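You operate a simulated robot arm through the tools that you are given. There is no shell and no other tool. Be economical: measure what you need, move in short steps, check, and stop when the job is done.

You run a simulated robot arm. Do the job below in one go: nothing can be reset, and whatever is moved stays where it is left.

TASK
Open the grey drawer of the press bench, put the green clip on the right hall drum away in the inside of the grey drawer of the press bench, then shut the drawer. Put the can marked "Serenhota" from the right hall drum in the centre hall drum and the can labelled "Gurandelo" in the milk jugs drum. Put three of the orange plastic blocks from the table below the hopper on the flat cardboard there. Do these in any order. Set down upright: green clip, can.

The check looks at the end state, three seconds after you hand in, the way a careful person would. Anything else that was tipped, shoved, dropped, spilled or broken makes it a failure.

THE ROBOT
A 7-joint arm with a two-finger gripper on a trunk, on a base that drives. Base frame: it is fixed to the floor where the robot stands at the start and does not move with it; the origin is under the middle of the robot, x ahead of it, y to its left, z up. Readings come in m, rad, newtons and seconds.
With the tool pointing down near the work surface it reaches from about 0.1 to 0.5 m from the robot's upright axis, wherever it stands. Its first joint turns from -2.496 to 2.496 rad. Places, roughly: Milk jugs drum [6.3, 1.6, 0.8]; drink can, steel can [5.5, 1, 0.75]; flat cardboard [7.75, 2.75, 0.75]; green clip [5.25, 1, 0.75]; grey drawer of the press bench [-3.3, -0.7, 0.6]; hall drum [6.1, 0.9, 0.8]; inside of the grey drawer of the press bench [-3.4, -0.8, 0.6]; orange plastic block [8.25, 2.75, 0.75]. Payload 1.47 kg.
The TCP is the grasp point between the finger pads, 0.016 m short of the fingertips. In the tool frame z runs along the fingers and y along their closing line. The gripper opens to 0.087 m. The gripper's body begins 0.055 m behind the TCP.
Orientation is that of the tool frame in the base frame, as [roll, pitch, yaw] about the fixed x, y, z axes, in that order (R = Rz(yaw) Ry(pitch) Rx(roll)). With the fingers straight down and closing along the base's y, the tool's x points along the base's -x, its y along +y and its z along -z.

THE INTERFACE
- The arm moves only by the tool send_rows. Its argument "increments" is a list of rows, each an object (a shift or turn left out is 0, a gripper value left out holds the last) with "turn": the turn, a rotation vector about the tool's x, y, z in rad, a list of three; "offset": the shift along the tool's x, y, z in m, a list of three; "jaw": the finger opening in m, from 0 to 0.087. In form: [{"turn": [rx, ry, rz], "offset": [dx, dy, dz], "jaw": jaw}, ...]. A call has 1 to 8 rows; each row is the pose to reach, as a shift and turn from the pose commanded when the call began, along the tool's axes at that moment. Each row takes 0.2 s and may step no farther than 0.05 m and 0.15 rad from the row before; otherwise, or with a gripper value out of range, the whole call is refused. Where a pose cannot be reached the arm comes as near as it can. A force on the tool above 40 N (or 10 N above the force at the start of the call, whichever is more), or a blocked arm, ends the call early, and 0.2 s more pass. The fingers move at their own pace (about 0.045 m/s each) and stop on an object; they squeeze with about 28 N. The grip force told is the motor's: it shows also when the fingers shut on nothing. Time passes only in rows, and 0.2 s behind the last, so rows that repeat a pose let the fingers close. The reply holds the time, the measured pose of the TCP, the force on the tool along the base axes, the opening and the grip force, in the units named above and with some noise, with the torque about the TCP (base axes, N m) and any sound that the robot's microphone picked up.
- Cameras (640 x 400 px; columns grow to the right, rows downward): "scene" is now at [0.1491, -0.0046, 1.4366]; the picture's right is [-0.04, -1.00, 0.00], its down [-0.73, 0.03, -0.68] and it looks along [0.68, -0.03, -0.73] (base axes); focal length 278 px, centre (320, 200). "wrist" rides on the gripper at [0.073, 0.012, -0.089] in the tool frame; the picture's right is [-0.16, 0.99, 0.00], its down [-0.72, -0.12, -0.68] and it looks along [-0.67, -0.11, 0.73] (tool axes); focal length 247 px, centre (320, 200). There is no depth. A picture from a camera that has moved, and an enlarged one, comes with that camera's place and axes in the base frame and with its lens.
- camera(camera): a new picture of that camera. It takes no simulated time.
- lift_body(by): slides the trunk up (or, below 0, down) by that many m; the arm and the scene camera ride with it, the base frame stays. It gives what a move gives, with no picture.
- roll_base(legs): drives the robot by 1 to 6 legs, each [ahead, left, turn to the left] in m, m and rad, along the robot's own axes; the way and the turn of a leg run together, so that a leg with both is an arc; at most 1.5 m and 3.142 rad a leg. The arm and the cameras ride along, it lands a little off, and it stops where it bumps. It gives what a move gives.
- aim_head(pan, tilt): turns the head with the scene camera to pan (to the left, within 1.501 rad either way) and tilt (down, from -0.506 to 1.204), counted from straight ahead of the robot. It gives what a move gives.
- close_up(camera, box): a new picture of the part [left, top, right, bottom] of that camera's present view, enlarged. It takes no simulated time.
- close_job(): hands the job in; it is judged then, once.

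Go step by step. Nothing tells you exact positions but the pictures and the camera data: compare them with the known pose of the tool, close in by small moves and look again before you grip or let go. The budget is 222 turns and 194 pictures, counting those below and the enlarged ones. Unless the task says otherwise, let go and move clear before handing in, and close with one line.

The tools are called after ">>>" by a JSON object that holds its "method" and its "body". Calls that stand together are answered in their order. send_rows: Moves the arm, as the interface text tells. Its arguments: {"type":"object","properties":{"increments":{"type":"array"}},"required":["increments"]} The other tools are called the same way: lift_body (by) slides the trunk up or down; roll_base (legs) drives the base; aim_head (pan, tilt) turns the head that bears the scene camera; camera (camera) takes a picture; close_up (camera, box) takes an enlarged picture of a part of a camera's view; close_job () hands the job in.

At the start:

```text
t: 0.0
tcp_pos: [0.419, 0.1071, 0.9349]
tcp_rot: [-3.141, -0.002, 3.139]
wrist_force: [0.3, 0.6, 0.3]
ft_torque: [-0.02, 0.0, 0.0]
grip_width: 0.0872
grip_force: 0.0
trunk travel left (down, up): [-0.775, 0.465]
robot x, y, heading: [-0.0012, 0.0001, -0.003]
head pan, tilt: [-0.042, 0.82]
```

scene: 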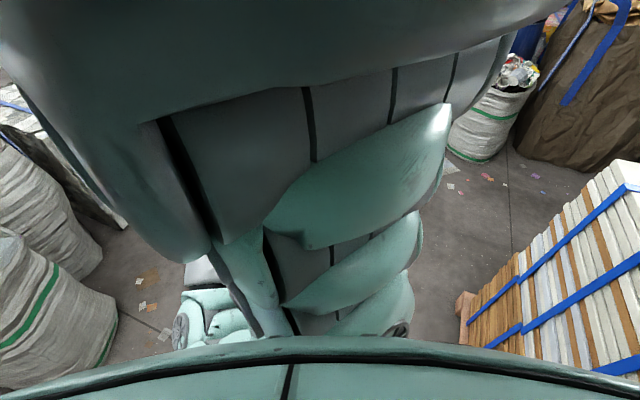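
wrist: 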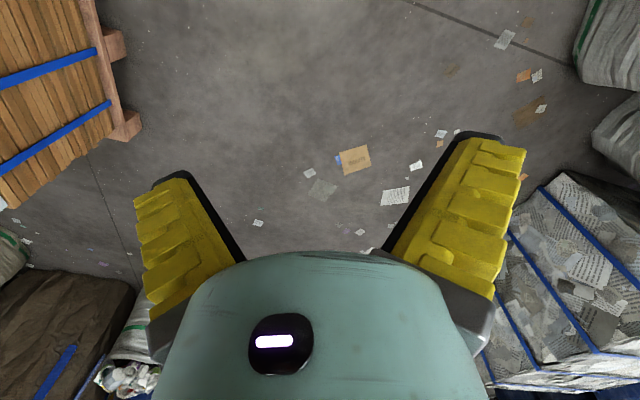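

The arm blocks much of the scene view, and I can see bales and sacks around. I'll look around with the head level first to plan the route.

>>> {"method": "aim_head", "body": {"pan": 0.0, "tilt": 0.1}}

>>> {"method": "camera", "body": {"camera": "scene"}}

>>> {"method": "aim_head", "body": {"pan": 1.3, "tilt": 0.3}}

>>> {"method": "camera", "body": {"camera": "scene"}}

>>> {"method": "aim_head", "body": {"pan": -1.3, "tilt": 0.3}}

>>> {"method": "camera", "body": {"camera": "scene"}}

```text
t: 1.1
tcp_pos: [0.4184, 0.106, 0.9352]
tcp_rot: [3.141, -0.001, -3.14]
wrist_force: [0.3, -0.4, 0.1]
ft_torque: [0.01, -0.01, -0.02]
grip_width: 0.0869
grip_force: 0.1
trunk travel left (down, up): [-0.775, 0.465]
robot x, y, heading: [0.0026, -0.003, 0.002]
head pan, tilt: [0.0, 0.099]
```

```text
191 pictures are left
camera scene: at [0.1615, -0.0012, 1.5012], right [0.0, -1.0, 0.0], down [-0.1, 0.0, -0.99], along [0.99, 0.0, -0.1], focal length 278 px, centre (320, 200)
```

scene: 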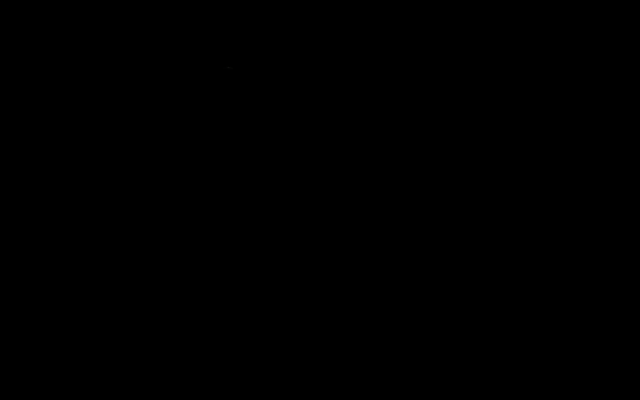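

```text
t: 2.5
tcp_pos: [0.4184, 0.1064, 0.934]
tcp_rot: [-3.141, -0.001, 3.141]
wrist_force: [0.8, -0.1, 0.9]
ft_torque: [-0.05, 0.01, -0.04]
grip_width: 0.0868
grip_force: 0.1
trunk travel left (down, up): [-0.775, 0.465]
robot x, y, heading: [0.0023, 0.0025, 0.003]
head pan, tilt: [1.3, 0.3]
```

```text
190 pictures are left
camera scene: at [0.0945, 0.0888, 1.4826], right [0.96, -0.27, 0.0], down [-0.08, -0.28, -0.96], along [0.26, 0.92, -0.3], focal length 278 px, centre (320, 200)
```

scene: 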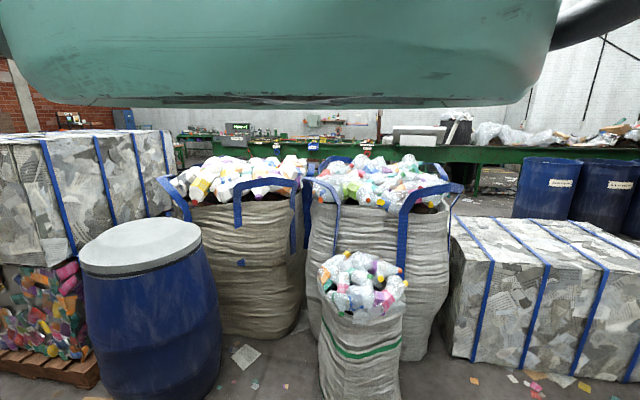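

```text
t: 4.9
tcp_pos: [0.4187, 0.1065, 0.9339]
tcp_rot: [-3.141, -0.001, 3.141]
wrist_force: [0.3, -0.8, -0.4]
ft_torque: [0.0, 0.0, -0.01]
grip_width: 0.0871
grip_force: 0.0
trunk travel left (down, up): [-0.775, 0.465]
robot x, y, heading: [-0.0005, -0.0036, -0.005]
head pan, tilt: [-1.3, 0.3]
```

```text
189 pictures are left
camera scene: at [0.1227, 0.0755, 1.4826], right [0.82, -0.57, 0.0], down [-0.17, -0.24, -0.96], along [0.54, 0.79, -0.3], focal length 278 px, centre (320, 200)
```

scene: 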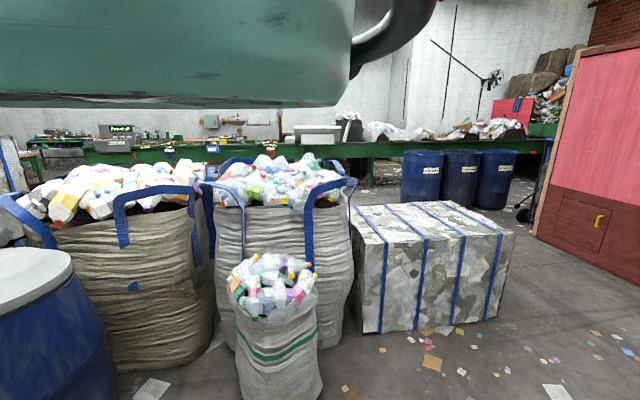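

The last picture was taken before the head had finished turning, so I'll look again to the right.

>>> {"method": "camera", "body": {"camera": "scene"}}

>>> {"method": "camera", "body": {"camera": "wrist"}}

```text
188 pictures are left
camera scene: at [0.1227, 0.0755, 1.4826], right [0.82, -0.57, 0.0], down [-0.17, -0.24, -0.96], along [0.54, 0.79, -0.3], focal length 278 px, centre (320, 200)
```

scene: 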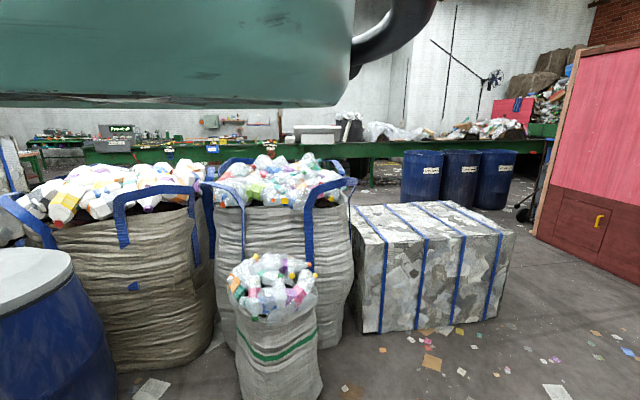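

```text
187 pictures are left
camera wrist: at [0.3458, 0.1183, 1.0244], right [0.16, 0.99, 0.0], down [0.72, -0.12, 0.68], along [0.67, -0.11, -0.73], focal length 247 px, centre (320, 200)
```

wrist: 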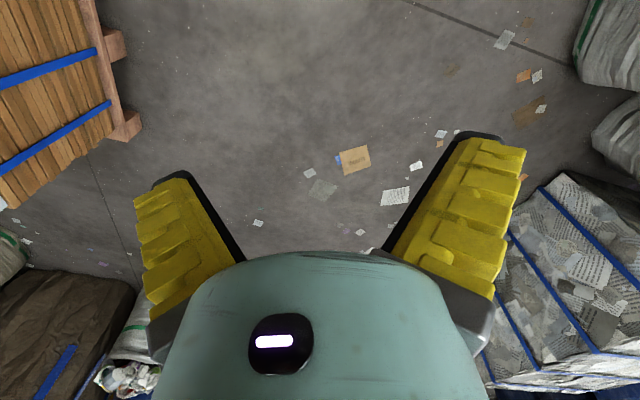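

The camera data says it looks at +0.97 rad though the head claims -1.3, so I'll re-aim and look again.

>>> {"method": "aim_head", "body": {"pan": 0.5, "tilt": 0.2}}

>>> {"method": "camera", "body": {"camera": "scene"}}

```text
t: 6.7
tcp_pos: [0.4196, 0.106, 0.936]
tcp_rot: [3.141, -0.001, 3.14]
wrist_force: [0.1, -0.1, -0.2]
ft_torque: [0.03, 0.02, -0.05]
grip_width: 0.0868
grip_force: 0.1
trunk travel left (down, up): [-0.775, 0.465]
robot x, y, heading: [0.0026, 0.0009, -0.001]
head pan, tilt: [0.499, 0.201]
```

```text
186 pictures are left
camera scene: at [0.1227, 0.0756, 1.4837], right [0.82, -0.57, 0.0], down [-0.16, -0.23, -0.96], along [0.55, 0.79, -0.28], focal length 278 px, centre (320, 200)
```

scene: 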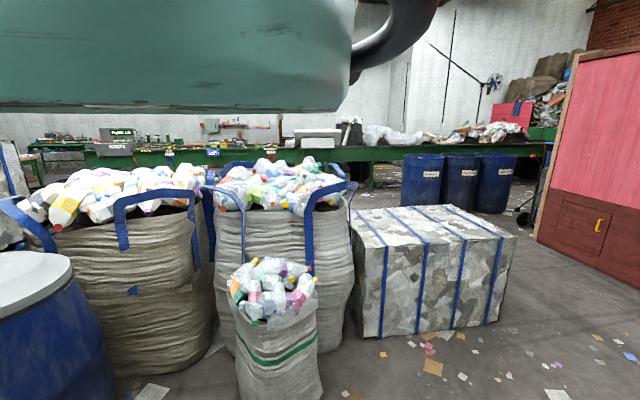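

The head seems to be physically blocked by the raised arm's elbow. I'll lower the arm and then see whether the head clears.

>>> {"method": "send_rows", "body": {"increments": [{"offset": [0, 0, 0.05]}, {"offset": [0, 0, 0.1]}, {"offset": [0, 0, 0.15]}, {"offset": [0, 0, 0.2]}, {"offset": [0, 0, 0.25]}, {"offset": [0, 0, 0.3]}]}}

>>> {"method": "aim_head", "body": {"pan": 0.5, "tilt": 0.2}}

>>> {"method": "camera", "body": {"camera": "scene"}}

```text
t: 8.1
tcp_pos: [0.4086, 0.1026, 0.6921]
tcp_rot: [-3.136, -0.014, 3.139]
wrist_force: [-5.7, -3.0, -1.7]
ft_torque: [0.13, -0.47, 0.02]
grip_width: 0.0869
grip_force: 0.1
out of reach, approached as far as the arm can: row 5, 6
trunk travel left (down, up): [-0.775, 0.465]
robot x, y, heading: [-0.0001, 0.0017, -0.0]
head pan, tilt: [0.499, 0.201]
```

```text
t: 8.7
tcp_pos: [0.425, 0.109, 0.6971]
tcp_rot: [3.137, 0.017, 3.138]
wrist_force: [-0.1, 0.8, 0.2]
ft_torque: [0.01, 0.0, -0.05]
grip_width: 0.0871
grip_force: 0.1
trunk travel left (down, up): [-0.775, 0.465]
robot x, y, heading: [0.0023, -0.0002, 0.003]
head pan, tilt: [0.499, 0.201]
```

```text
185 pictures are left
camera scene: at [0.1232, 0.075, 1.492], right [0.82, -0.58, 0.0], down [-0.11, -0.16, -0.98], along [0.56, 0.8, -0.2], focal length 278 px, centre (320, 200)
```

scene: 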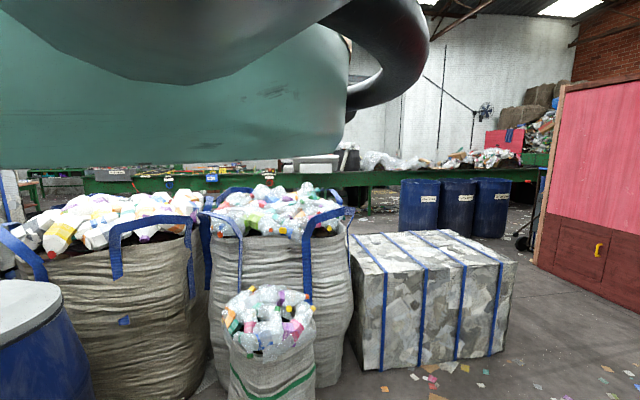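

Still held at 0.97 rad by the upper arm. I'll swing the arm to the robot's right so the front view clears.

>>> {"method": "send_rows", "body": {"increments": [{"offset": [0.01, -0.045, -0.01]}, {"offset": [0.025, -0.09, -0.02]}, {"offset": [0.04, -0.135, -0.04]}, {"offset": [0.055, -0.18, -0.05]}, {"offset": [0.075, -0.22, -0.06]}, {"offset": [0.095, -0.26, -0.07]}, {"offset": [0.12, -0.3, -0.07]}, {"offset": [0.15, -0.335, -0.07]}]}}

>>> {"method": "send_rows", "body": {"increments": [{"offset": [0.04, -0.02, 0], "turn": [0, 0, 0.14]}, {"offset": [0.08, -0.03, 0], "turn": [0, 0, 0.28]}, {"offset": [0.12, -0.04, 0], "turn": [0, 0, 0.42]}, {"offset": [0.16, -0.05, 0], "turn": [0, 0, 0.56]}, {"offset": [0.2, -0.06, 0], "turn": [0, 0, 0.7]}]}}

>>> {"method": "camera", "body": {"camera": "scene"}}

>>> {"method": "camera", "body": {"camera": "wrist"}}

```text
refused: row 3 steps farther than a row can; nothing moved
```

```text
t: 9.9
tcp_pos: [0.218, 0.0446, 0.6948]
tcp_rot: [-3.14, 0.001, 2.439]
wrist_force: [0.4, -0.1, -0.2]
ft_torque: [-0.03, 0.02, -0.01]
grip_width: 0.0871
grip_force: 0.1
trunk travel left (down, up): [-0.775, 0.465]
robot x, y, heading: [-0.0013, -0.0033, -0.002]
head pan, tilt: [0.499, 0.201]
```

```text
184 pictures are left
camera scene: at [0.1227, 0.075, 1.4921], right [0.82, -0.57, 0.0], down [-0.11, -0.16, -0.98], along [0.56, 0.8, -0.2], focal length 278 px, centre (320, 200)
```

scene: 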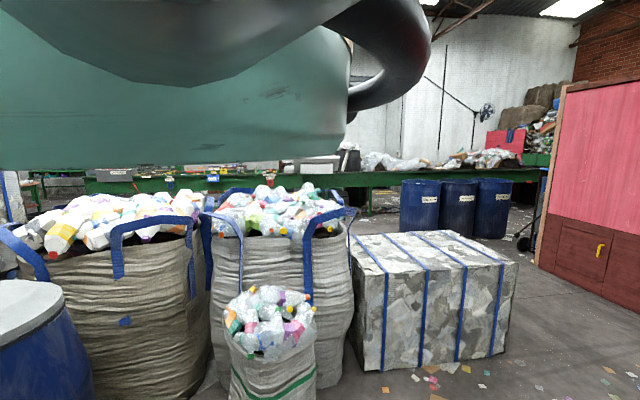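

```text
183 pictures are left
camera wrist: at [0.1695, 0.1015, 0.7851], right [0.76, 0.65, 0.0], down [0.48, -0.55, 0.68], along [0.44, -0.52, -0.73], focal length 247 px, centre (320, 200)
```

wrist: 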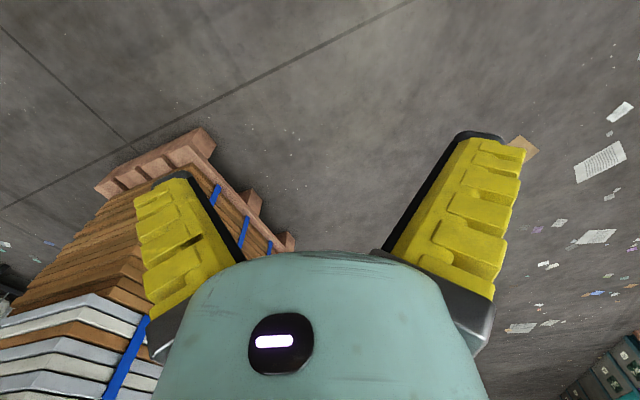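

The housing in view barely changed while the tool moved, so the shoulder needs to swing. I'll carry the tool around to the robot's right side.

>>> {"method": "send_rows", "body": {"increments": [{"offset": [-0.034, -0.031, 0], "turn": [0, 0, 0.1]}, {"offset": [-0.068, -0.062, 0], "turn": [0, 0, 0.2]}, {"offset": [-0.102, -0.093, 0], "turn": [0, 0, 0.3]}, {"offset": [-0.136, -0.124, 0], "turn": [0, 0, 0.4]}, {"offset": [-0.17, -0.155, 0], "turn": [0, 0, 0.5]}, {"offset": [-0.204, -0.186, 0], "turn": [0, 0, 0.6]}, {"offset": [-0.238, -0.217, 0], "turn": [0, 0, 0.7]}, {"offset": [-0.27, -0.248, 0], "turn": [0, 0, 0.8]}]}}

>>> {"method": "aim_head", "body": {"pan": 0.2, "tilt": 0.2}}

>>> {"method": "camera", "body": {"camera": "scene"}}

```text
t: 11.7
tcp_pos: [0.2545, -0.2953, 0.7608]
tcp_rot: [3.141, 0.001, 1.65]
wrist_force: [0.3, 0.0, 0.2]
ft_torque: [0.0, 0.03, 0.03]
grip_width: 0.0872
grip_force: 0.0
out of reach, approached as far as the arm can: row 6, 7, 8
trunk travel left (down, up): [-0.775, 0.465]
robot x, y, heading: [-0.002, 0.0019, 0.003]
head pan, tilt: [0.499, 0.201]
```

```text
t: 12.5
tcp_pos: [0.2564, -0.2934, 0.7589]
tcp_rot: [-3.139, -0.002, 1.656]
wrist_force: [-0.4, 0.3, -0.1]
ft_torque: [-0.01, -0.02, 0.0]
grip_width: 0.0871
grip_force: 0.1
trunk travel left (down, up): [-0.775, 0.465]
robot x, y, heading: [0.0028, -0.0023, 0.0]
head pan, tilt: [0.201, 0.201]
```

```text
182 pictures are left
camera scene: at [0.1231, 0.075, 1.492], right [0.82, -0.58, 0.0], down [-0.11, -0.16, -0.98], along [0.56, 0.8, -0.2], focal length 278 px, centre (320, 200)
```

scene: 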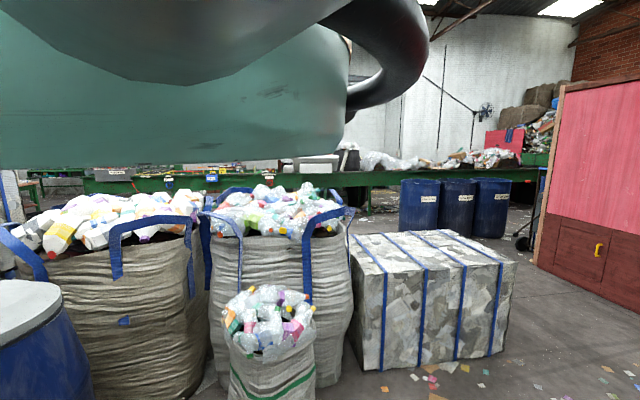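

The teal part stays put and so does the camera. I'll test whether the pan responds the other way.

>>> {"method": "aim_head", "body": {"pan": 1.3, "tilt": 0.2}}

>>> {"method": "close_up", "body": {"camera": "scene", "box": [0, 0, 640, 400]}}

>>> {"method": "aim_head", "body": {"pan": 0.0, "tilt": 0.8}}

>>> {"method": "camera", "body": {"camera": "scene"}}

```text
t: 13.8
tcp_pos: [0.2543, -0.2941, 0.7594]
tcp_rot: [-3.14, 0.002, 1.656]
wrist_force: [0.7, 0.6, -0.7]
ft_torque: [0.03, 0.01, 0.01]
grip_width: 0.0871
grip_force: 0.1
trunk travel left (down, up): [-0.775, 0.465]
robot x, y, heading: [-0.0004, 0.0006, 0.001]
head pan, tilt: [1.3, 0.201]
```

```text
1.00 times, centred on (320, 200) of scene (not enlarged: the box is as wide or as high as the picture)
camera zoom: at [0.0945, 0.0886, 1.4919], right [0.96, -0.27, 0.0], down [-0.05, -0.19, -0.98], along [0.26, 0.94, -0.2], focal length 278 px, centre (320, 200)
```

zoom: 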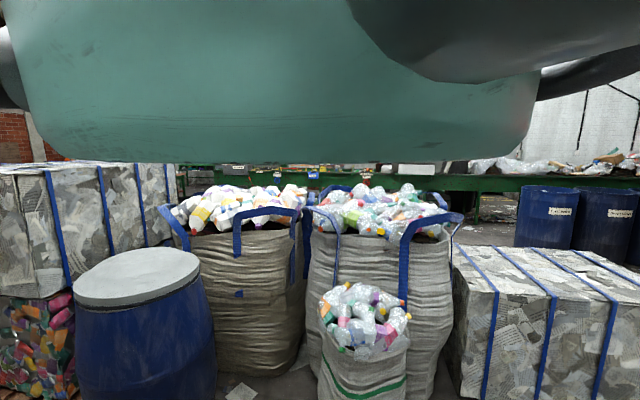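

```text
t: 15.3
tcp_pos: [0.2551, -0.293, 0.7601]
tcp_rot: [-3.14, 0.001, 1.656]
wrist_force: [0.1, 0.1, 1.2]
ft_torque: [0.02, 0.0, -0.02]
grip_width: 0.0872
grip_force: 0.1
trunk travel left (down, up): [-0.775, 0.465]
robot x, y, heading: [-0.0035, -0.0031, -0.0]
head pan, tilt: [0.0, 0.799]
```

```text
180 pictures are left
camera scene: at [0.1166, 0.0684, 1.4446], right [0.83, -0.56, 0.0], down [-0.37, -0.55, -0.75], along [0.42, 0.62, -0.66], focal length 278 px, centre (320, 200)
```

scene: 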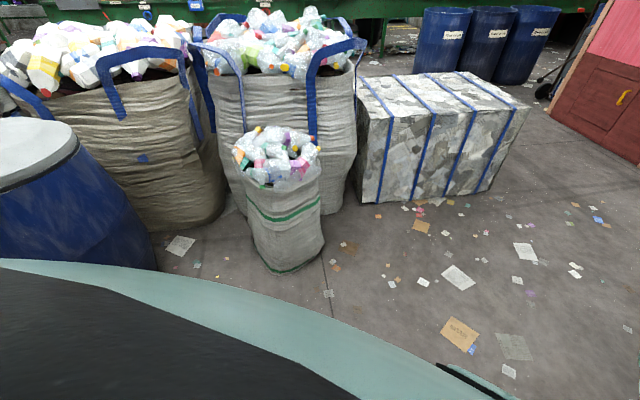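

The pan stops at about 0.97 regardless. I'll look up and down from here to see which robot part is in the way.

>>> {"method": "aim_head", "body": {"pan": 1.1, "tilt": -0.5}}

>>> {"method": "camera", "body": {"camera": "scene"}}

>>> {"method": "aim_head", "body": {"pan": 1.1, "tilt": 1.2}}

>>> {"method": "camera", "body": {"camera": "scene"}}

>>> {"method": "aim_head", "body": {"pan": -0.5, "tilt": 1.2}}

>>> {"method": "camera", "body": {"camera": "scene"}}

```text
t: 16.8
tcp_pos: [0.2548, -0.2929, 0.7586]
tcp_rot: [-3.14, -0.001, 1.658]
wrist_force: [0.0, 0.6, 0.0]
ft_torque: [0.03, -0.03, 0.03]
grip_width: 0.087
grip_force: 0.1
trunk travel left (down, up): [-0.775, 0.465]
robot x, y, heading: [0.0021, -0.0022, -0.001]
head pan, tilt: [1.1, -0.499]
```

```text
179 pictures are left
camera scene: at [0.1, 0.0586, 1.5503], right [0.89, -0.46, 0.0], down [0.22, 0.43, -0.88], along [0.4, 0.78, 0.48], focal length 278 px, centre (320, 200)
```

scene: 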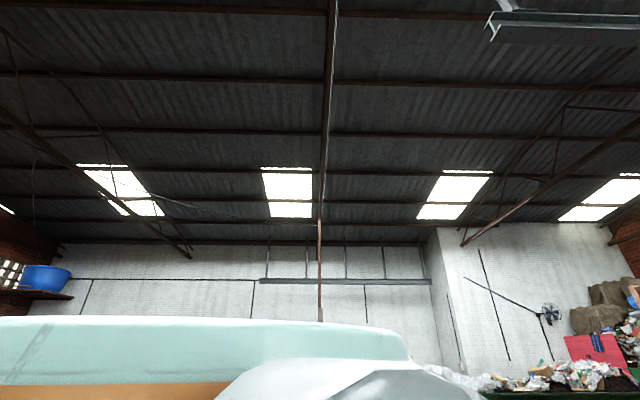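

```text
t: 18.5
tcp_pos: [0.2551, -0.2942, 0.7603]
tcp_rot: [-3.14, -0.001, 1.656]
wrist_force: [0.4, 0.6, -1.2]
ft_torque: [-0.02, -0.02, 0.02]
grip_width: 0.0868
grip_force: 0.1
trunk travel left (down, up): [-0.775, 0.465]
robot x, y, heading: [-0.0003, 0.0011, 0.003]
head pan, tilt: [1.1, 1.201]
```

```text
178 pictures are left
camera scene: at [0.0949, 0.0487, 1.4105], right [0.89, -0.45, 0.0], down [-0.42, -0.83, -0.36], along [0.16, 0.32, -0.93], focal length 278 px, centre (320, 200)
```

scene: 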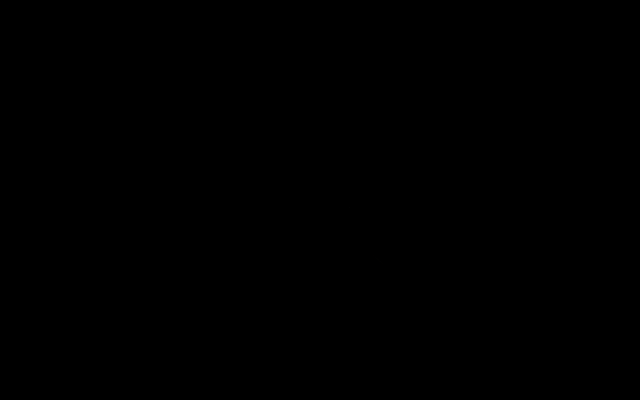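

```text
t: 20.1
tcp_pos: [0.2541, -0.2935, 0.7592]
tcp_rot: [-3.141, 0.0, 1.656]
wrist_force: [0.9, 0.6, 0.5]
ft_torque: [-0.01, -0.02, 0.01]
grip_width: 0.0872
grip_force: 0.1
trunk travel left (down, up): [-0.775, 0.465]
robot x, y, heading: [-0.0034, -0.0037, -0.006]
head pan, tilt: [-0.499, 1.201]
```

```text
177 pictures are left
camera scene: at [0.1026, 0.0434, 1.4102], right [0.8, -0.6, 0.0], down [-0.56, -0.75, -0.36], along [0.21, 0.29, -0.93], focal length 278 px, centre (320, 200)
```

scene: 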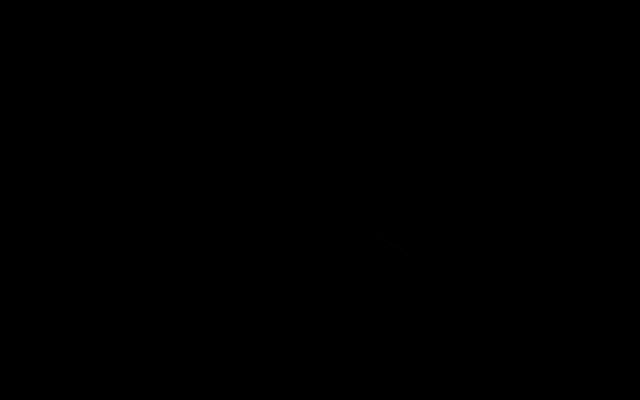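

A teal arm link sits right beside the head at camera height. I'll swing the arm up and across to the robot's left to free the head.

>>> {"method": "send_rows", "body": {"increments": [{"offset": [0.034, 0.022, -0.021], "turn": [0, 0, -0.14]}, {"offset": [0.069, 0.044, -0.042], "turn": [0, 0, -0.28]}, {"offset": [0.103, 0.065, -0.064], "turn": [0, 0, -0.42]}, {"offset": [0.138, 0.087, -0.085], "turn": [0, 0, -0.56]}, {"offset": [0.172, 0.109, -0.106], "turn": [0, 0, -0.7]}, {"offset": [0.207, 0.13, -0.127], "turn": [0, 0, -0.84]}, {"offset": [0.241, 0.152, -0.149], "turn": [0, 0, -0.98]}, {"offset": [0.276, 0.174, -0.17], "turn": [0, 0, -1.12]}]}}

>>> {"method": "aim_head", "body": {"pan": -0.5, "tilt": 0.3}}

>>> {"method": "camera", "body": {"camera": "scene"}}

```text
t: 21.9
tcp_pos: [0.4805, -0.0298, 0.8285]
tcp_rot: [-3.139, -0.001, 2.752]
wrist_force: [0.1, -0.3, 0.3]
ft_torque: [0.03, 0.01, 0.02]
grip_width: 0.0869
grip_force: 0.1
out of reach, approached as far as the arm can: row 3, 4, 5, 6, 7, 8
trunk travel left (down, up): [-0.775, 0.465]
robot x, y, heading: [0.0029, -0.0006, -0.001]
head pan, tilt: [-0.499, 1.201]
```

```text
t: 23.1
tcp_pos: [0.4805, -0.0308, 0.8274]
tcp_rot: [-3.141, -0.003, 2.75]
wrist_force: [-0.3, -0.3, 0.5]
ft_torque: [-0.03, -0.01, 0.02]
grip_width: 0.0869
grip_force: 0.0
trunk travel left (down, up): [-0.775, 0.465]
robot x, y, heading: [0.0008, 0.0021, -0.002]
head pan, tilt: [-0.499, 0.3]
```

```text
176 pictures are left
camera scene: at [0.1019, 0.04, 1.408], right [0.79, -0.62, 0.0], down [-0.59, -0.74, -0.32], along [0.2, 0.25, -0.95], focal length 278 px, centre (320, 200)
```

scene: 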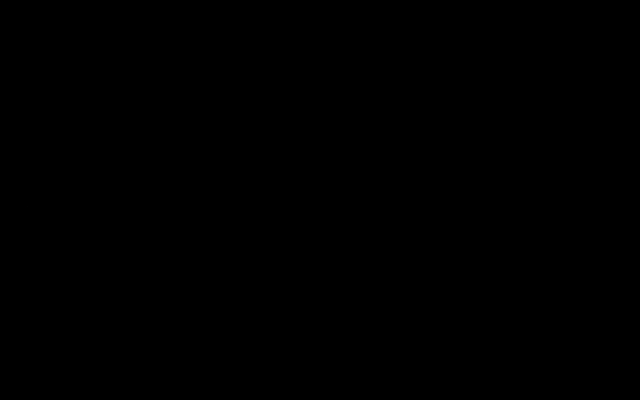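

The head is now pinned looking down and appears to be wedged against the arm. I'll try to park it looking up and left, out of the way.

>>> {"method": "aim_head", "body": {"pan": 1.0, "tilt": -0.4}}

>>> {"method": "camera", "body": {"camera": "scene"}}

>>> {"method": "camera", "body": {"camera": "wrist"}}

```text
t: 24.8
tcp_pos: [0.4803, -0.0308, 0.828]
tcp_rot: [-3.141, -0.001, 2.748]
wrist_force: [0.3, 0.6, 0.0]
ft_torque: [0.01, 0.02, 0.01]
grip_width: 0.087
grip_force: 0.2
trunk travel left (down, up): [-0.775, 0.465]
robot x, y, heading: [-0.0025, -0.0007, 0.004]
head pan, tilt: [1.0, -0.4]
```

```text
175 pictures are left
camera scene: at [0.1094, 0.061, 1.5424], right [0.84, -0.54, 0.0], down [0.2, 0.32, -0.93], along [0.5, 0.78, 0.38], focal length 278 px, centre (320, 200)
```

scene: 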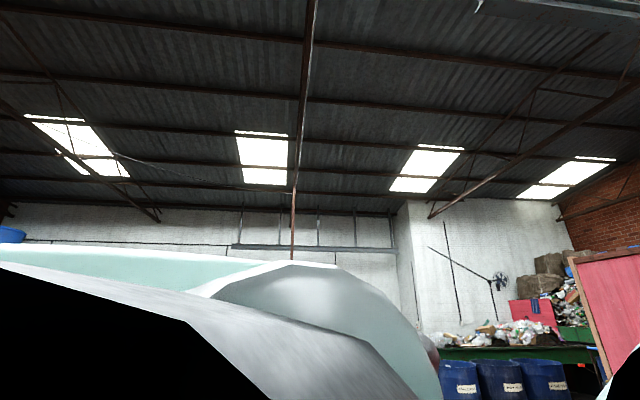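

```text
174 pictures are left
camera wrist: at [0.4177, 0.0083, 0.9176], right [0.52, 0.85, 0.0], down [0.63, -0.38, 0.68], along [0.58, -0.36, -0.73], focal length 247 px, centre (320, 200)
```

wrist: 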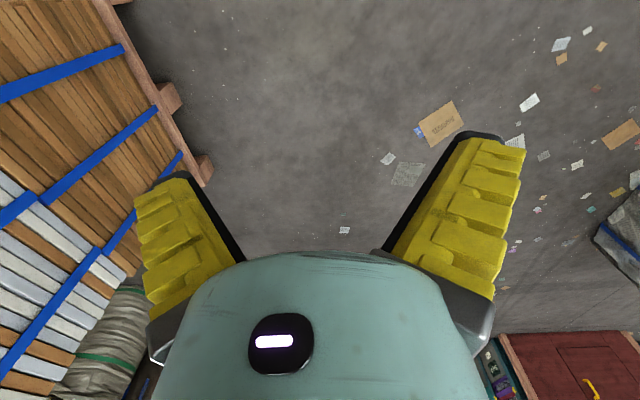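

Looking up, the head sits above the arm. I'll pan across while tilted up, to get it past the arm.

>>> {"method": "aim_head", "body": {"pan": -0.3, "tilt": -0.3}}

>>> {"method": "camera", "body": {"camera": "scene"}}

```text
t: 26.2
tcp_pos: [0.48, -0.0309, 0.8283]
tcp_rot: [-3.139, -0.002, 2.748]
wrist_force: [0.6, -0.7, 0.4]
ft_torque: [-0.02, 0.02, 0.0]
grip_width: 0.087
grip_force: 0.1
trunk travel left (down, up): [-0.775, 0.465]
robot x, y, heading: [0.001, -0.0037, 0.003]
head pan, tilt: [-0.3, -0.3]
```

```text
173 pictures are left
camera scene: at [0.1446, -0.0244, 1.5358], right [-0.29, -0.96, 0.0], down [0.28, -0.09, -0.96], along [0.91, -0.28, 0.3], focal length 278 px, centre (320, 200)
```

scene: 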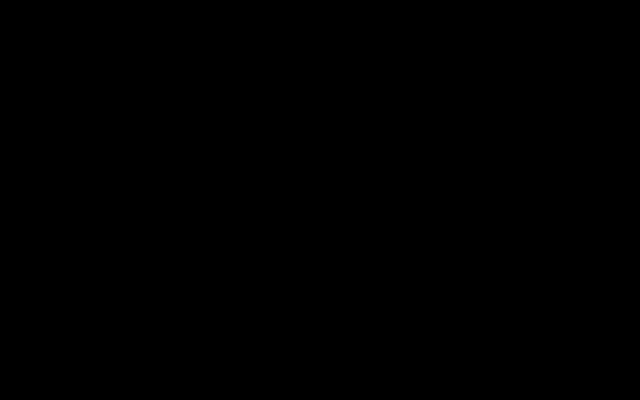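

The pan is free at this tilt, but the camera sits inside an arm link that is ahead of it. I'll park the head far right and swing the arm to the left.

>>> {"method": "aim_head", "body": {"pan": -1.45, "tilt": 0.1}}

>>> {"method": "camera", "body": {"camera": "scene"}}

>>> {"method": "send_rows", "body": {"increments": [{"offset": [0.03, 0.03, -0.02], "turn": [0, 0, -0.14]}, {"offset": [0.06, 0.07, -0.03], "turn": [0, 0, -0.28]}, {"offset": [0.08, 0.11, -0.04], "turn": [0, 0, -0.42]}, {"offset": [0.1, 0.15, -0.05], "turn": [0, 0, -0.56]}, {"offset": [0.13, 0.19, -0.05], "turn": [0, 0, -0.7]}, {"offset": [0.16, 0.23, -0.05], "turn": [0, 0, -0.84]}]}}

>>> {"method": "camera", "body": {"camera": "scene"}}

```text
t: 27.6
tcp_pos: [0.4808, -0.0302, 0.8276]
tcp_rot: [-3.141, 0.0, 2.748]
wrist_force: [-0.3, 0.2, 0.0]
ft_torque: [-0.01, -0.02, 0.04]
grip_width: 0.0871
grip_force: 0.0
trunk travel left (down, up): [-0.775, 0.465]
robot x, y, heading: [0.0017, 0.0009, 0.0]
head pan, tilt: [-1.45, 0.099]
```

```text
172 pictures are left
camera scene: at [0.0806, -0.0926, 1.5013], right [-0.99, -0.12, 0.0], down [-0.01, 0.1, -1.0], along [0.12, -0.99, -0.1], focal length 278 px, centre (320, 200)
```

scene: 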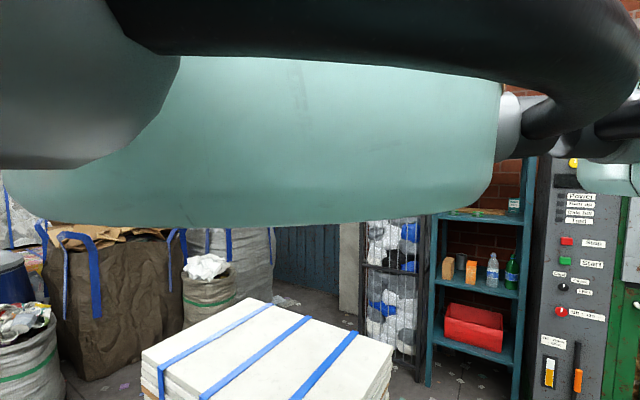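

```text
refused: row 2 steps farther than a row can; nothing moved
```

```text
171 pictures are left
camera scene: at [0.0806, -0.0926, 1.5013], right [-0.99, -0.12, 0.0], down [-0.01, 0.1, -1.0], along [0.12, -0.99, -0.1], focal length 278 px, centre (320, 200)
```

scene: 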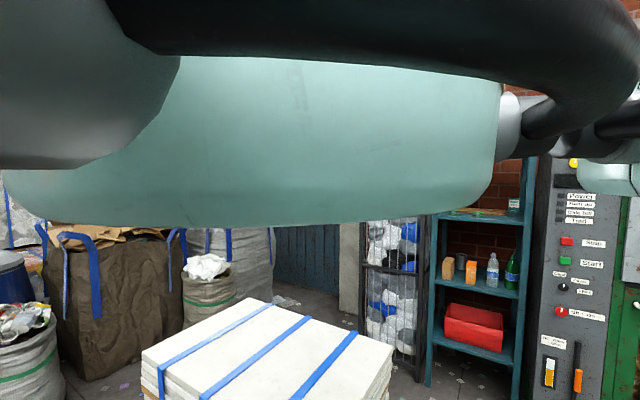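

Both sides show similar shoulder housings, so those are fixed body parts and only the front link is the arm. I'll swing the arm left with legal steps and check the front view.

>>> {"method": "send_rows", "body": {"increments": [{"offset": [0.02, 0.035, -0.01], "turn": [0, 0, -0.14]}, {"offset": [0.045, 0.07, -0.02], "turn": [0, 0, -0.28]}, {"offset": [0.07, 0.105, -0.03], "turn": [0, 0, -0.42]}, {"offset": [0.095, 0.14, -0.04], "turn": [0, 0, -0.56]}, {"offset": [0.12, 0.175, -0.05], "turn": [0, 0, -0.7]}, {"offset": [0.145, 0.21, -0.05], "turn": [0, 0, -0.84]}, {"offset": [0.175, 0.24, -0.05], "turn": [0, 0, -0.98]}, {"offset": [0.21, 0.27, -0.05], "turn": [0, 0, -1.12]}]}}

>>> {"method": "camera", "body": {"camera": "scene"}}

```text
t: 29.4
tcp_pos: [0.3891, 0.3051, 0.8774]
tcp_rot: [3.141, -0.001, -2.403]
wrist_force: [0.3, -2.6, 0.1]
ft_torque: [0.12, 0.07, -0.01]
grip_width: 0.0869
grip_force: 0.0
out of reach, approached as far as the arm can: row 1, 2, 3, 4, 5, 6
trunk travel left (down, up): [-0.775, 0.465]
robot x, y, heading: [0.001, 0.0025, 0.0]
head pan, tilt: [-1.45, 0.099]
```

```text
170 pictures are left
camera scene: at [0.0807, -0.093, 1.5014], right [-0.99, -0.12, 0.0], down [-0.01, 0.1, -1.0], along [0.12, -0.99, -0.1], focal length 278 px, centre (320, 200)
```

scene: 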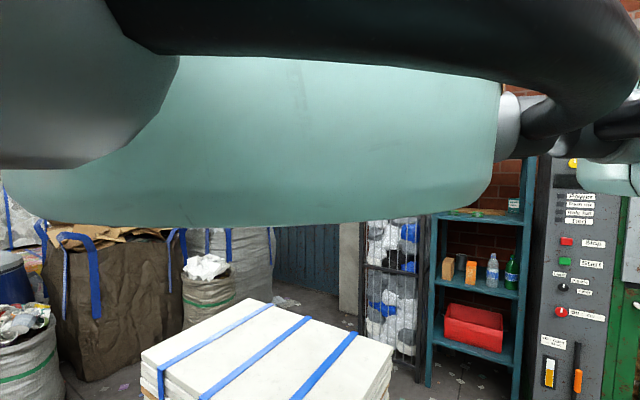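

The right-side housing is fixed. Now I check the front view with the arm swung left.

>>> {"method": "aim_head", "body": {"pan": -0.3, "tilt": 0.3}}

>>> {"method": "camera", "body": {"camera": "scene"}}

```text
t: 30.8
tcp_pos: [0.3892, 0.3033, 0.8766]
tcp_rot: [3.141, -0.001, -2.402]
wrist_force: [-0.7, 0.0, 0.6]
ft_torque: [0.0, 0.0, 0.02]
grip_width: 0.0867
grip_force: 0.1
trunk travel left (down, up): [-0.775, 0.465]
robot x, y, heading: [-0.0002, 0.0007, 0.0]
head pan, tilt: [-0.3, 0.3]
```

```text
169 pictures are left
camera scene: at [0.123, -0.0776, 1.4906], right [-0.82, -0.57, 0.0], down [-0.12, 0.17, -0.98], along [0.56, -0.8, -0.21], focal length 278 px, centre (320, 200)
```

scene: 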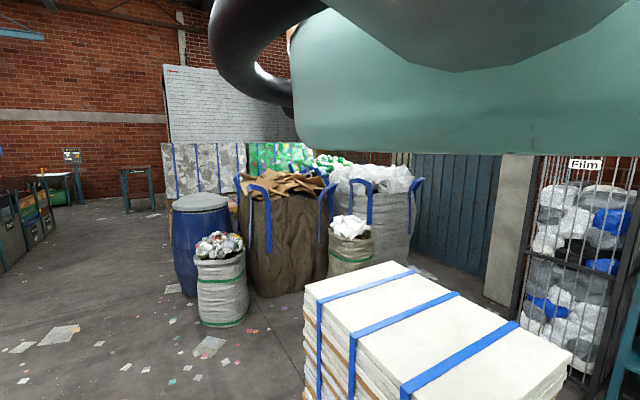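

Blocked at -0.96 now, symmetric to before. I'll cross while tilted up and look there, then tilt down.

>>> {"method": "aim_head", "body": {"pan": -0.3, "tilt": -0.4}}

>>> {"method": "camera", "body": {"camera": "scene"}}

>>> {"method": "aim_head", "body": {"pan": -0.3, "tilt": 0.3}}

>>> {"method": "camera", "body": {"camera": "scene"}}

```text
t: 31.8
tcp_pos: [0.3896, 0.3039, 0.877]
tcp_rot: [-3.141, -0.001, -2.403]
wrist_force: [-0.4, -0.4, 0.1]
ft_torque: [-0.03, 0.0, 0.0]
grip_width: 0.0872
grip_force: 0.1
trunk travel left (down, up): [-0.775, 0.465]
robot x, y, heading: [0.0004, 0.0028, 0.003]
head pan, tilt: [-0.3, -0.4]
```

```text
168 pictures are left
camera scene: at [0.1395, -0.0229, 1.5433], right [-0.3, -0.96, 0.0], down [0.37, -0.11, -0.92], along [0.88, -0.27, 0.39], focal length 278 px, centre (320, 200)
```

scene: 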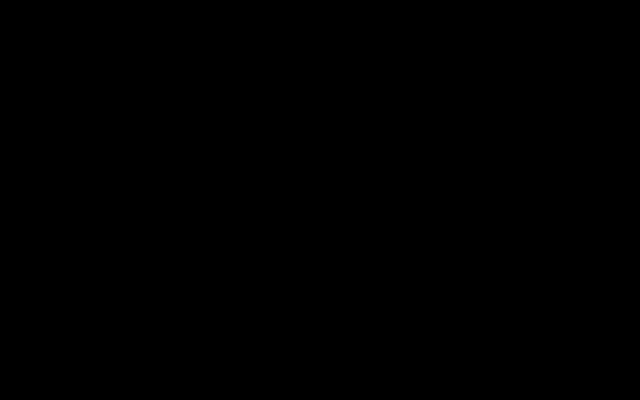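

```text
t: 32.9
tcp_pos: [0.3899, 0.3046, 0.8766]
tcp_rot: [-3.141, -0.002, -2.403]
wrist_force: [-0.1, 0.4, -0.3]
ft_torque: [0.0, 0.0, 0.01]
grip_width: 0.0872
grip_force: 0.2
trunk travel left (down, up): [-0.775, 0.465]
robot x, y, heading: [-0.0002, -0.001, -0.001]
head pan, tilt: [-0.3, 0.3]
```

```text
167 pictures are left
camera scene: at [0.1587, -0.0288, 1.4826], right [-0.3, -0.96, 0.0], down [-0.28, 0.09, -0.96], along [0.91, -0.28, -0.29], focal length 278 px, centre (320, 200)
```

scene: 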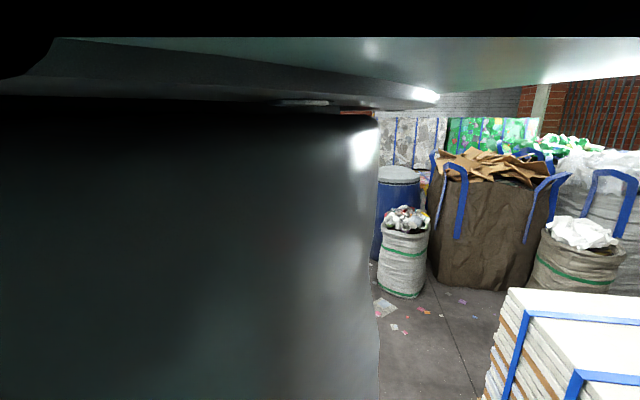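

Now it's clear: the arm hangs down in the middle in front, from an overhead beam, so forward views are only free off to the sides. I'll look to the left-front at pan 0.55.

>>> {"method": "aim_head", "body": {"pan": 0.55, "tilt": -0.4}}

>>> {"method": "aim_head", "body": {"pan": 0.55, "tilt": 0.2}}

>>> {"method": "camera", "body": {"camera": "scene"}}

```text
t: 34.1
tcp_pos: [0.3907, 0.3038, 0.8759]
tcp_rot: [3.141, -0.003, -2.403]
wrist_force: [-0.3, -0.2, 0.7]
ft_torque: [0.01, 0.0, 0.0]
grip_width: 0.087
grip_force: 0.1
trunk travel left (down, up): [-0.775, 0.465]
robot x, y, heading: [0.001, -0.0011, -0.003]
head pan, tilt: [0.55, -0.4]
```

```text
t: 35.1
tcp_pos: [0.3892, 0.3051, 0.8769]
tcp_rot: [3.141, -0.002, -2.403]
wrist_force: [0.3, -0.7, -1.1]
ft_torque: [0.0, 0.05, 0.0]
grip_width: 0.087
grip_force: 0.0
trunk travel left (down, up): [-0.775, 0.465]
robot x, y, heading: [0.0023, 0.0021, 0.001]
head pan, tilt: [0.55, 0.201]
```

```text
166 pictures are left
camera scene: at [0.1489, 0.0474, 1.4937], right [0.52, -0.85, 0.0], down [-0.15, -0.09, -0.98], along [0.84, 0.51, -0.18], focal length 278 px, centre (320, 200)
```

scene: 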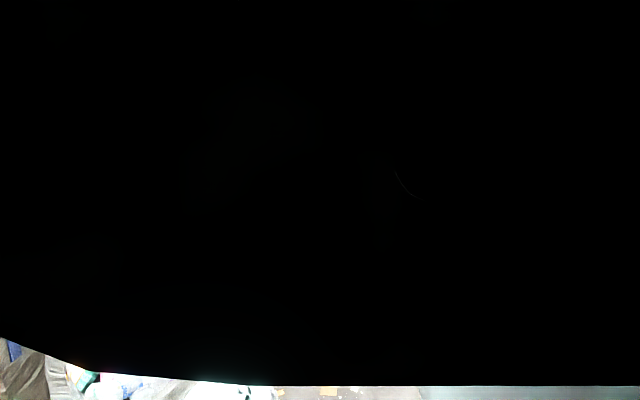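

The elbow blocks 0.55 with the arm on the left. I'll go to pan 1.0 and zoom on the drums at the right of the view.

>>> {"method": "aim_head", "body": {"pan": 1.0, "tilt": 0.2}}

>>> {"method": "close_up", "body": {"camera": "scene", "box": [380, 100, 640, 260]}}

>>> {"method": "camera", "body": {"camera": "wrist"}}

```text
t: 36.0
tcp_pos: [0.3896, 0.305, 0.8764]
tcp_rot: [-3.141, -0.003, -2.404]
wrist_force: [0.2, -0.2, 0.0]
ft_torque: [0.0, 0.01, 0.0]
grip_width: 0.0872
grip_force: 0.1
trunk travel left (down, up): [-0.775, 0.465]
robot x, y, heading: [0.0038, 0.0013, -0.001]
head pan, tilt: [1.0, 0.201]
```

```text
2.46 times, centred on (510, 180) of scene
camera zoom: at [0.1199, 0.0772, 1.4919], right [0.84, -0.54, 0.0], down [-0.11, -0.17, -0.98], along [0.53, 0.82, -0.2], focal length 683 px, centre (-148, 249)
```

zoom: 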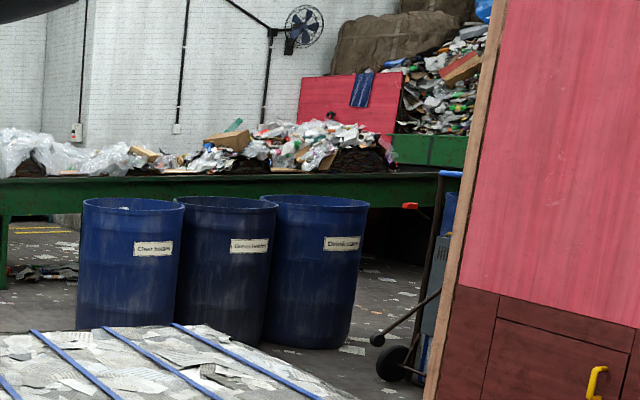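

```text
164 pictures are left
camera wrist: at [0.3277, 0.2647, 0.9666], right [-0.55, 0.84, 0.0], down [0.61, 0.4, 0.68], along [0.57, 0.37, -0.73], focal length 247 px, centre (320, 200)
```

wrist: 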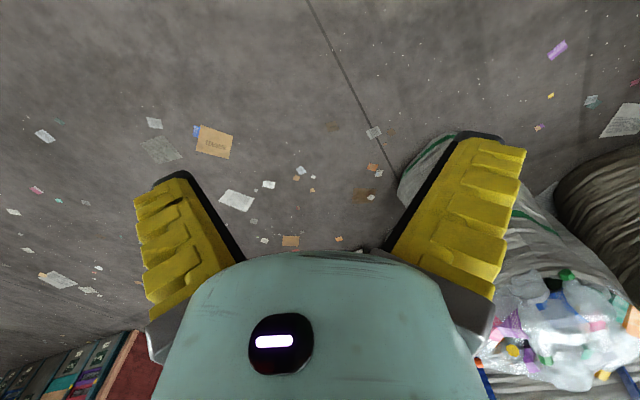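

The three open drums near (4–5, 2–3) are other drums; the target area lies behind the pink cabinet, which I estimate from (4.4, 1.3) running right. I'll tuck the arm in and drive ahead 2 m, then look again.

>>> {"method": "send_rows", "body": {"increments": [{"offset": [0.044, -0.018, 0], "turn": [0, 0, 0.1]}, {"offset": [0.088, -0.036, 0], "turn": [0, 0, 0.2]}, {"offset": [0.132, -0.054, 0], "turn": [0, 0, 0.3]}, {"offset": [0.176, -0.072, 0], "turn": [0, 0, 0.4]}, {"offset": [0.22, -0.09, 0], "turn": [0, 0, 0.5]}, {"offset": [0.264, -0.108, 0], "turn": [0, 0, 0.62]}, {"offset": [0.305, -0.128, 0], "turn": [0, 0, 0.74]}]}}

>>> {"method": "roll_base", "body": {"legs": [[1.2, 0, 0], [0.8, 0, 0]]}}

>>> {"method": "camera", "body": {"camera": "scene"}}

>>> {"method": "camera", "body": {"camera": "wrist"}}

```text
t: 36.8
tcp_pos: [0.4072, 0.1791, 0.831]
tcp_rot: [-3.135, -0.004, -2.961]
wrist_force: [0.1, 1.3, 0.6]
ft_torque: [-0.04, -0.04, -0.01]
grip_width: 0.0872
grip_force: 0.1
out of reach, approached as far as the arm can: row 1, 2, 3, 4
trunk travel left (down, up): [-0.775, 0.465]
robot x, y, heading: [-0.0012, -0.0003, -0.001]
head pan, tilt: [1.0, 0.201]
stopped in row 4: the arm was blocked; the commanded pose is now the measured one
```

```text
t: 46.6
tcp_pos: [2.3776, 0.1991, 0.8302]
tcp_rot: [-3.133, -0.002, -2.946]
wrist_force: [-0.1, 0.1, -0.2]
ft_torque: [0.02, 0.01, -0.02]
grip_width: 0.0869
grip_force: 0.0
trunk travel left (down, up): [-0.775, 0.465]
robot x, y, heading: [1.9715, 0.0134, 0.014]
head pan, tilt: [1.0, 0.201]
```

```text
163 pictures are left
camera scene: at [2.0911, 0.0946, 1.4919], right [0.85, -0.53, 0.0], down [-0.11, -0.17, -0.98], along [0.52, 0.83, -0.2], focal length 278 px, centre (320, 200)
```

scene: 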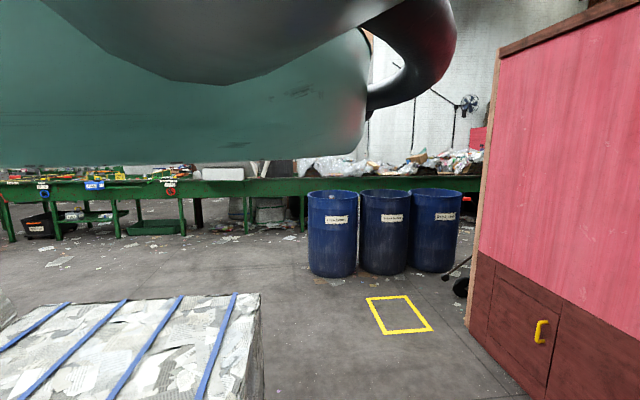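

```text
162 pictures are left
camera wrist: at [2.3033, 0.1978, 0.9207], right [-0.04, 1.0, -0.01], down [0.73, 0.03, 0.68], along [0.68, 0.02, -0.73], focal length 247 px, centre (320, 200)
```

wrist: 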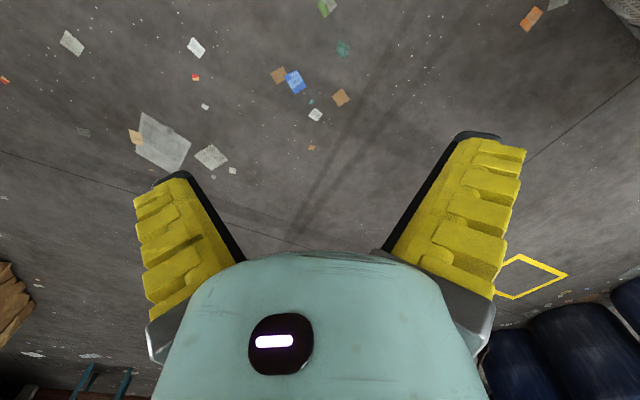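

The three drums' labels need reading. I'll zoom there, then look to the right-front to find a way past the cabinet.

>>> {"method": "close_up", "body": {"camera": "scene", "box": [300, 180, 480, 290]}}

>>> {"method": "aim_head", "body": {"pan": -1.0, "tilt": -0.4}}

>>> {"method": "aim_head", "body": {"pan": -0.97, "tilt": 0.2}}

>>> {"method": "camera", "body": {"camera": "scene"}}

```text
3.56 times, centred on (390, 235) of scene
camera zoom: at [2.0911, 0.0946, 1.4919], right [0.85, -0.53, 0.0], down [-0.11, -0.17, -0.98], along [0.52, 0.83, -0.2], focal length 987 px, centre (71, 76)
```

zoom: 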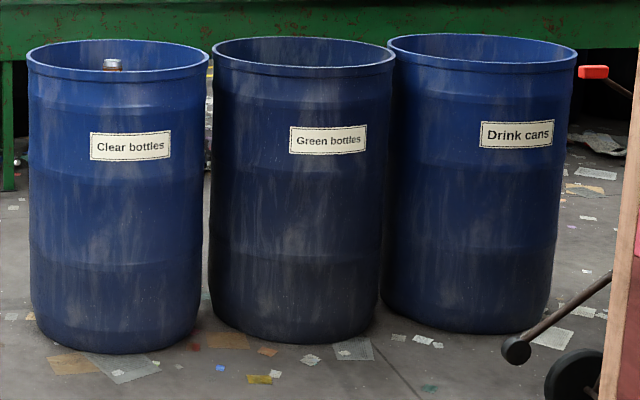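

```text
t: 48.6
tcp_pos: [2.3777, 0.1989, 0.8306]
tcp_rot: [-3.133, -0.005, -2.947]
wrist_force: [-0.7, 0.8, 0.4]
ft_torque: [0.03, 0.03, -0.02]
grip_width: 0.0871
grip_force: 0.0
trunk travel left (down, up): [-0.775, 0.465]
robot x, y, heading: [1.9695, 0.0141, 0.018]
head pan, tilt: [-1.0, -0.4]
```

```text
t: 49.6
tcp_pos: [2.3774, 0.199, 0.8305]
tcp_rot: [-3.132, -0.004, -2.947]
wrist_force: [-1.1, 0.0, 0.6]
ft_torque: [0.02, 0.03, 0.0]
grip_width: 0.087
grip_force: 0.1
trunk travel left (down, up): [-0.775, 0.465]
robot x, y, heading: [1.9719, 0.0154, 0.017]
head pan, tilt: [-0.97, 0.201]
```

```text
160 pictures are left
camera scene: at [2.0958, -0.0607, 1.4919], right [-0.82, -0.58, 0.0], down [-0.11, 0.16, -0.98], along [0.57, -0.8, -0.2], focal length 278 px, centre (320, 200)
```

scene: 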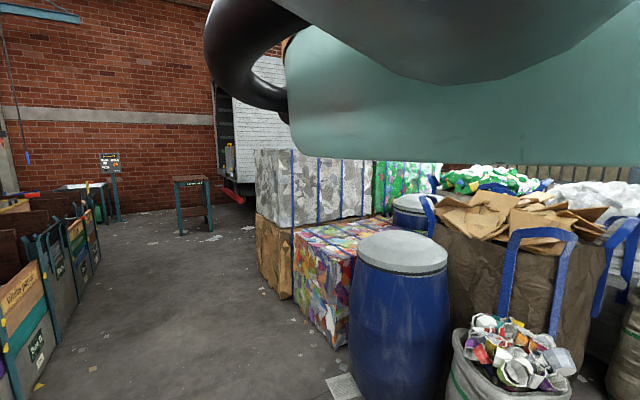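

The labelled drums here read Clear bottles, Green bottles and Drink cans, so the milk-jugs and hall drums are farther on. The right-hand passage between the leaning boards and the bales looks open, so I'll drive through it.

>>> {"method": "roll_base", "body": {"legs": [[1.3, -0.55, 0], [1.2, -0.65, 0]]}}

>>> {"method": "camera", "body": {"camera": "scene"}}

>>> {"method": "aim_head", "body": {"pan": 1.0, "tilt": -0.4}}

>>> {"method": "aim_head", "body": {"pan": 0.97, "tilt": 0.2}}

>>> {"method": "camera", "body": {"camera": "scene"}}

```text
t: 63.0
tcp_pos: [4.8795, -1.0053, 0.8311]
tcp_rot: [-3.133, -0.005, -2.947]
wrist_force: [-0.2, -0.6, -0.4]
ft_torque: [0.0, -0.02, 0.02]
grip_width: 0.0871
grip_force: 0.1
trunk travel left (down, up): [-0.775, 0.465]
robot x, y, heading: [4.4727, -1.1866, 0.009]
head pan, tilt: [-0.97, 0.201]
```

```text
159 pictures are left
camera scene: at [4.5966, -1.2632, 1.4919], right [-0.82, -0.57, 0.0], down [-0.11, 0.16, -0.98], along [0.56, -0.8, -0.2], focal length 278 px, centre (320, 200)
```

scene: 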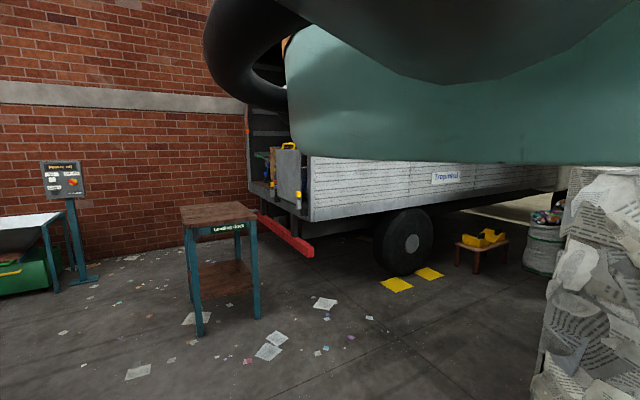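

```text
t: 65.0
tcp_pos: [4.8781, -1.0041, 0.8304]
tcp_rot: [-3.134, -0.003, -2.95]
wrist_force: [0.3, -0.2, 0.4]
ft_torque: [0.01, 0.03, 0.01]
grip_width: 0.087
grip_force: 0.1
trunk travel left (down, up): [-0.775, 0.465]
robot x, y, heading: [4.4713, -1.1827, 0.009]
head pan, tilt: [1.0, -0.4]
```

```text
t: 66.0
tcp_pos: [4.8791, -1.0049, 0.8301]
tcp_rot: [-3.132, -0.005, -2.949]
wrist_force: [0.6, 0.3, -0.2]
ft_torque: [0.01, 0.0, -0.01]
grip_width: 0.0871
grip_force: 0.1
trunk travel left (down, up): [-0.775, 0.465]
robot x, y, heading: [4.4733, -1.185, 0.012]
head pan, tilt: [0.97, 0.201]
```

```text
158 pictures are left
camera scene: at [4.595, -1.1094, 1.4919], right [0.83, -0.56, 0.0], down [-0.11, -0.17, -0.98], along [0.55, 0.81, -0.2], focal length 278 px, centre (320, 200)
```

scene: 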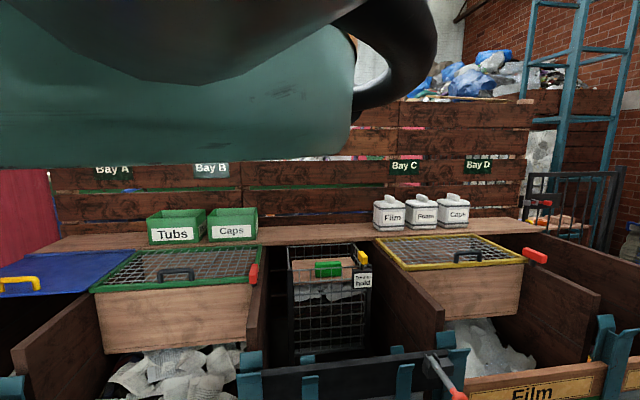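

This side is a row of bays A–D with a back wall; my targets are behind it. I'll go farther along to see whether there is a way round its right end.

>>> {"method": "roll_base", "body": {"legs": [[1.4, -0.25, 0]]}}

>>> {"method": "camera", "body": {"camera": "scene"}}

```text
t: 73.0
tcp_pos: [6.2838, -1.2221, 0.831]
tcp_rot: [-3.133, -0.004, -2.932]
wrist_force: [0.6, 0.0, -0.5]
ft_torque: [0.01, -0.03, -0.01]
grip_width: 0.0868
grip_force: 0.1
trunk travel left (down, up): [-0.775, 0.465]
robot x, y, heading: [5.879, -1.4129, 0.025]
head pan, tilt: [0.97, 0.201]
```

```text
157 pictures are left
camera scene: at [6.0009, -1.3319, 1.4919], right [0.84, -0.54, 0.0], down [-0.11, -0.17, -0.98], along [0.53, 0.82, -0.2], focal length 278 px, centre (320, 200)
```

scene: 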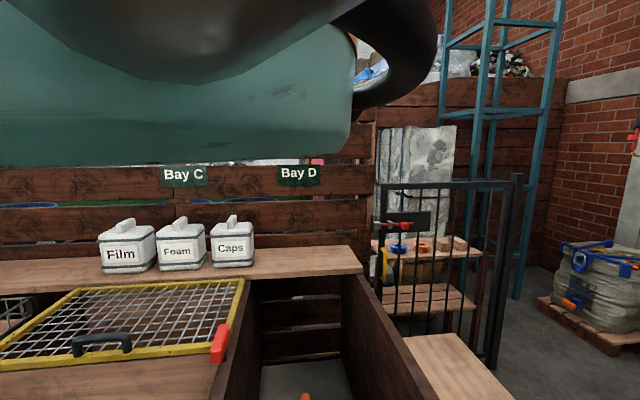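

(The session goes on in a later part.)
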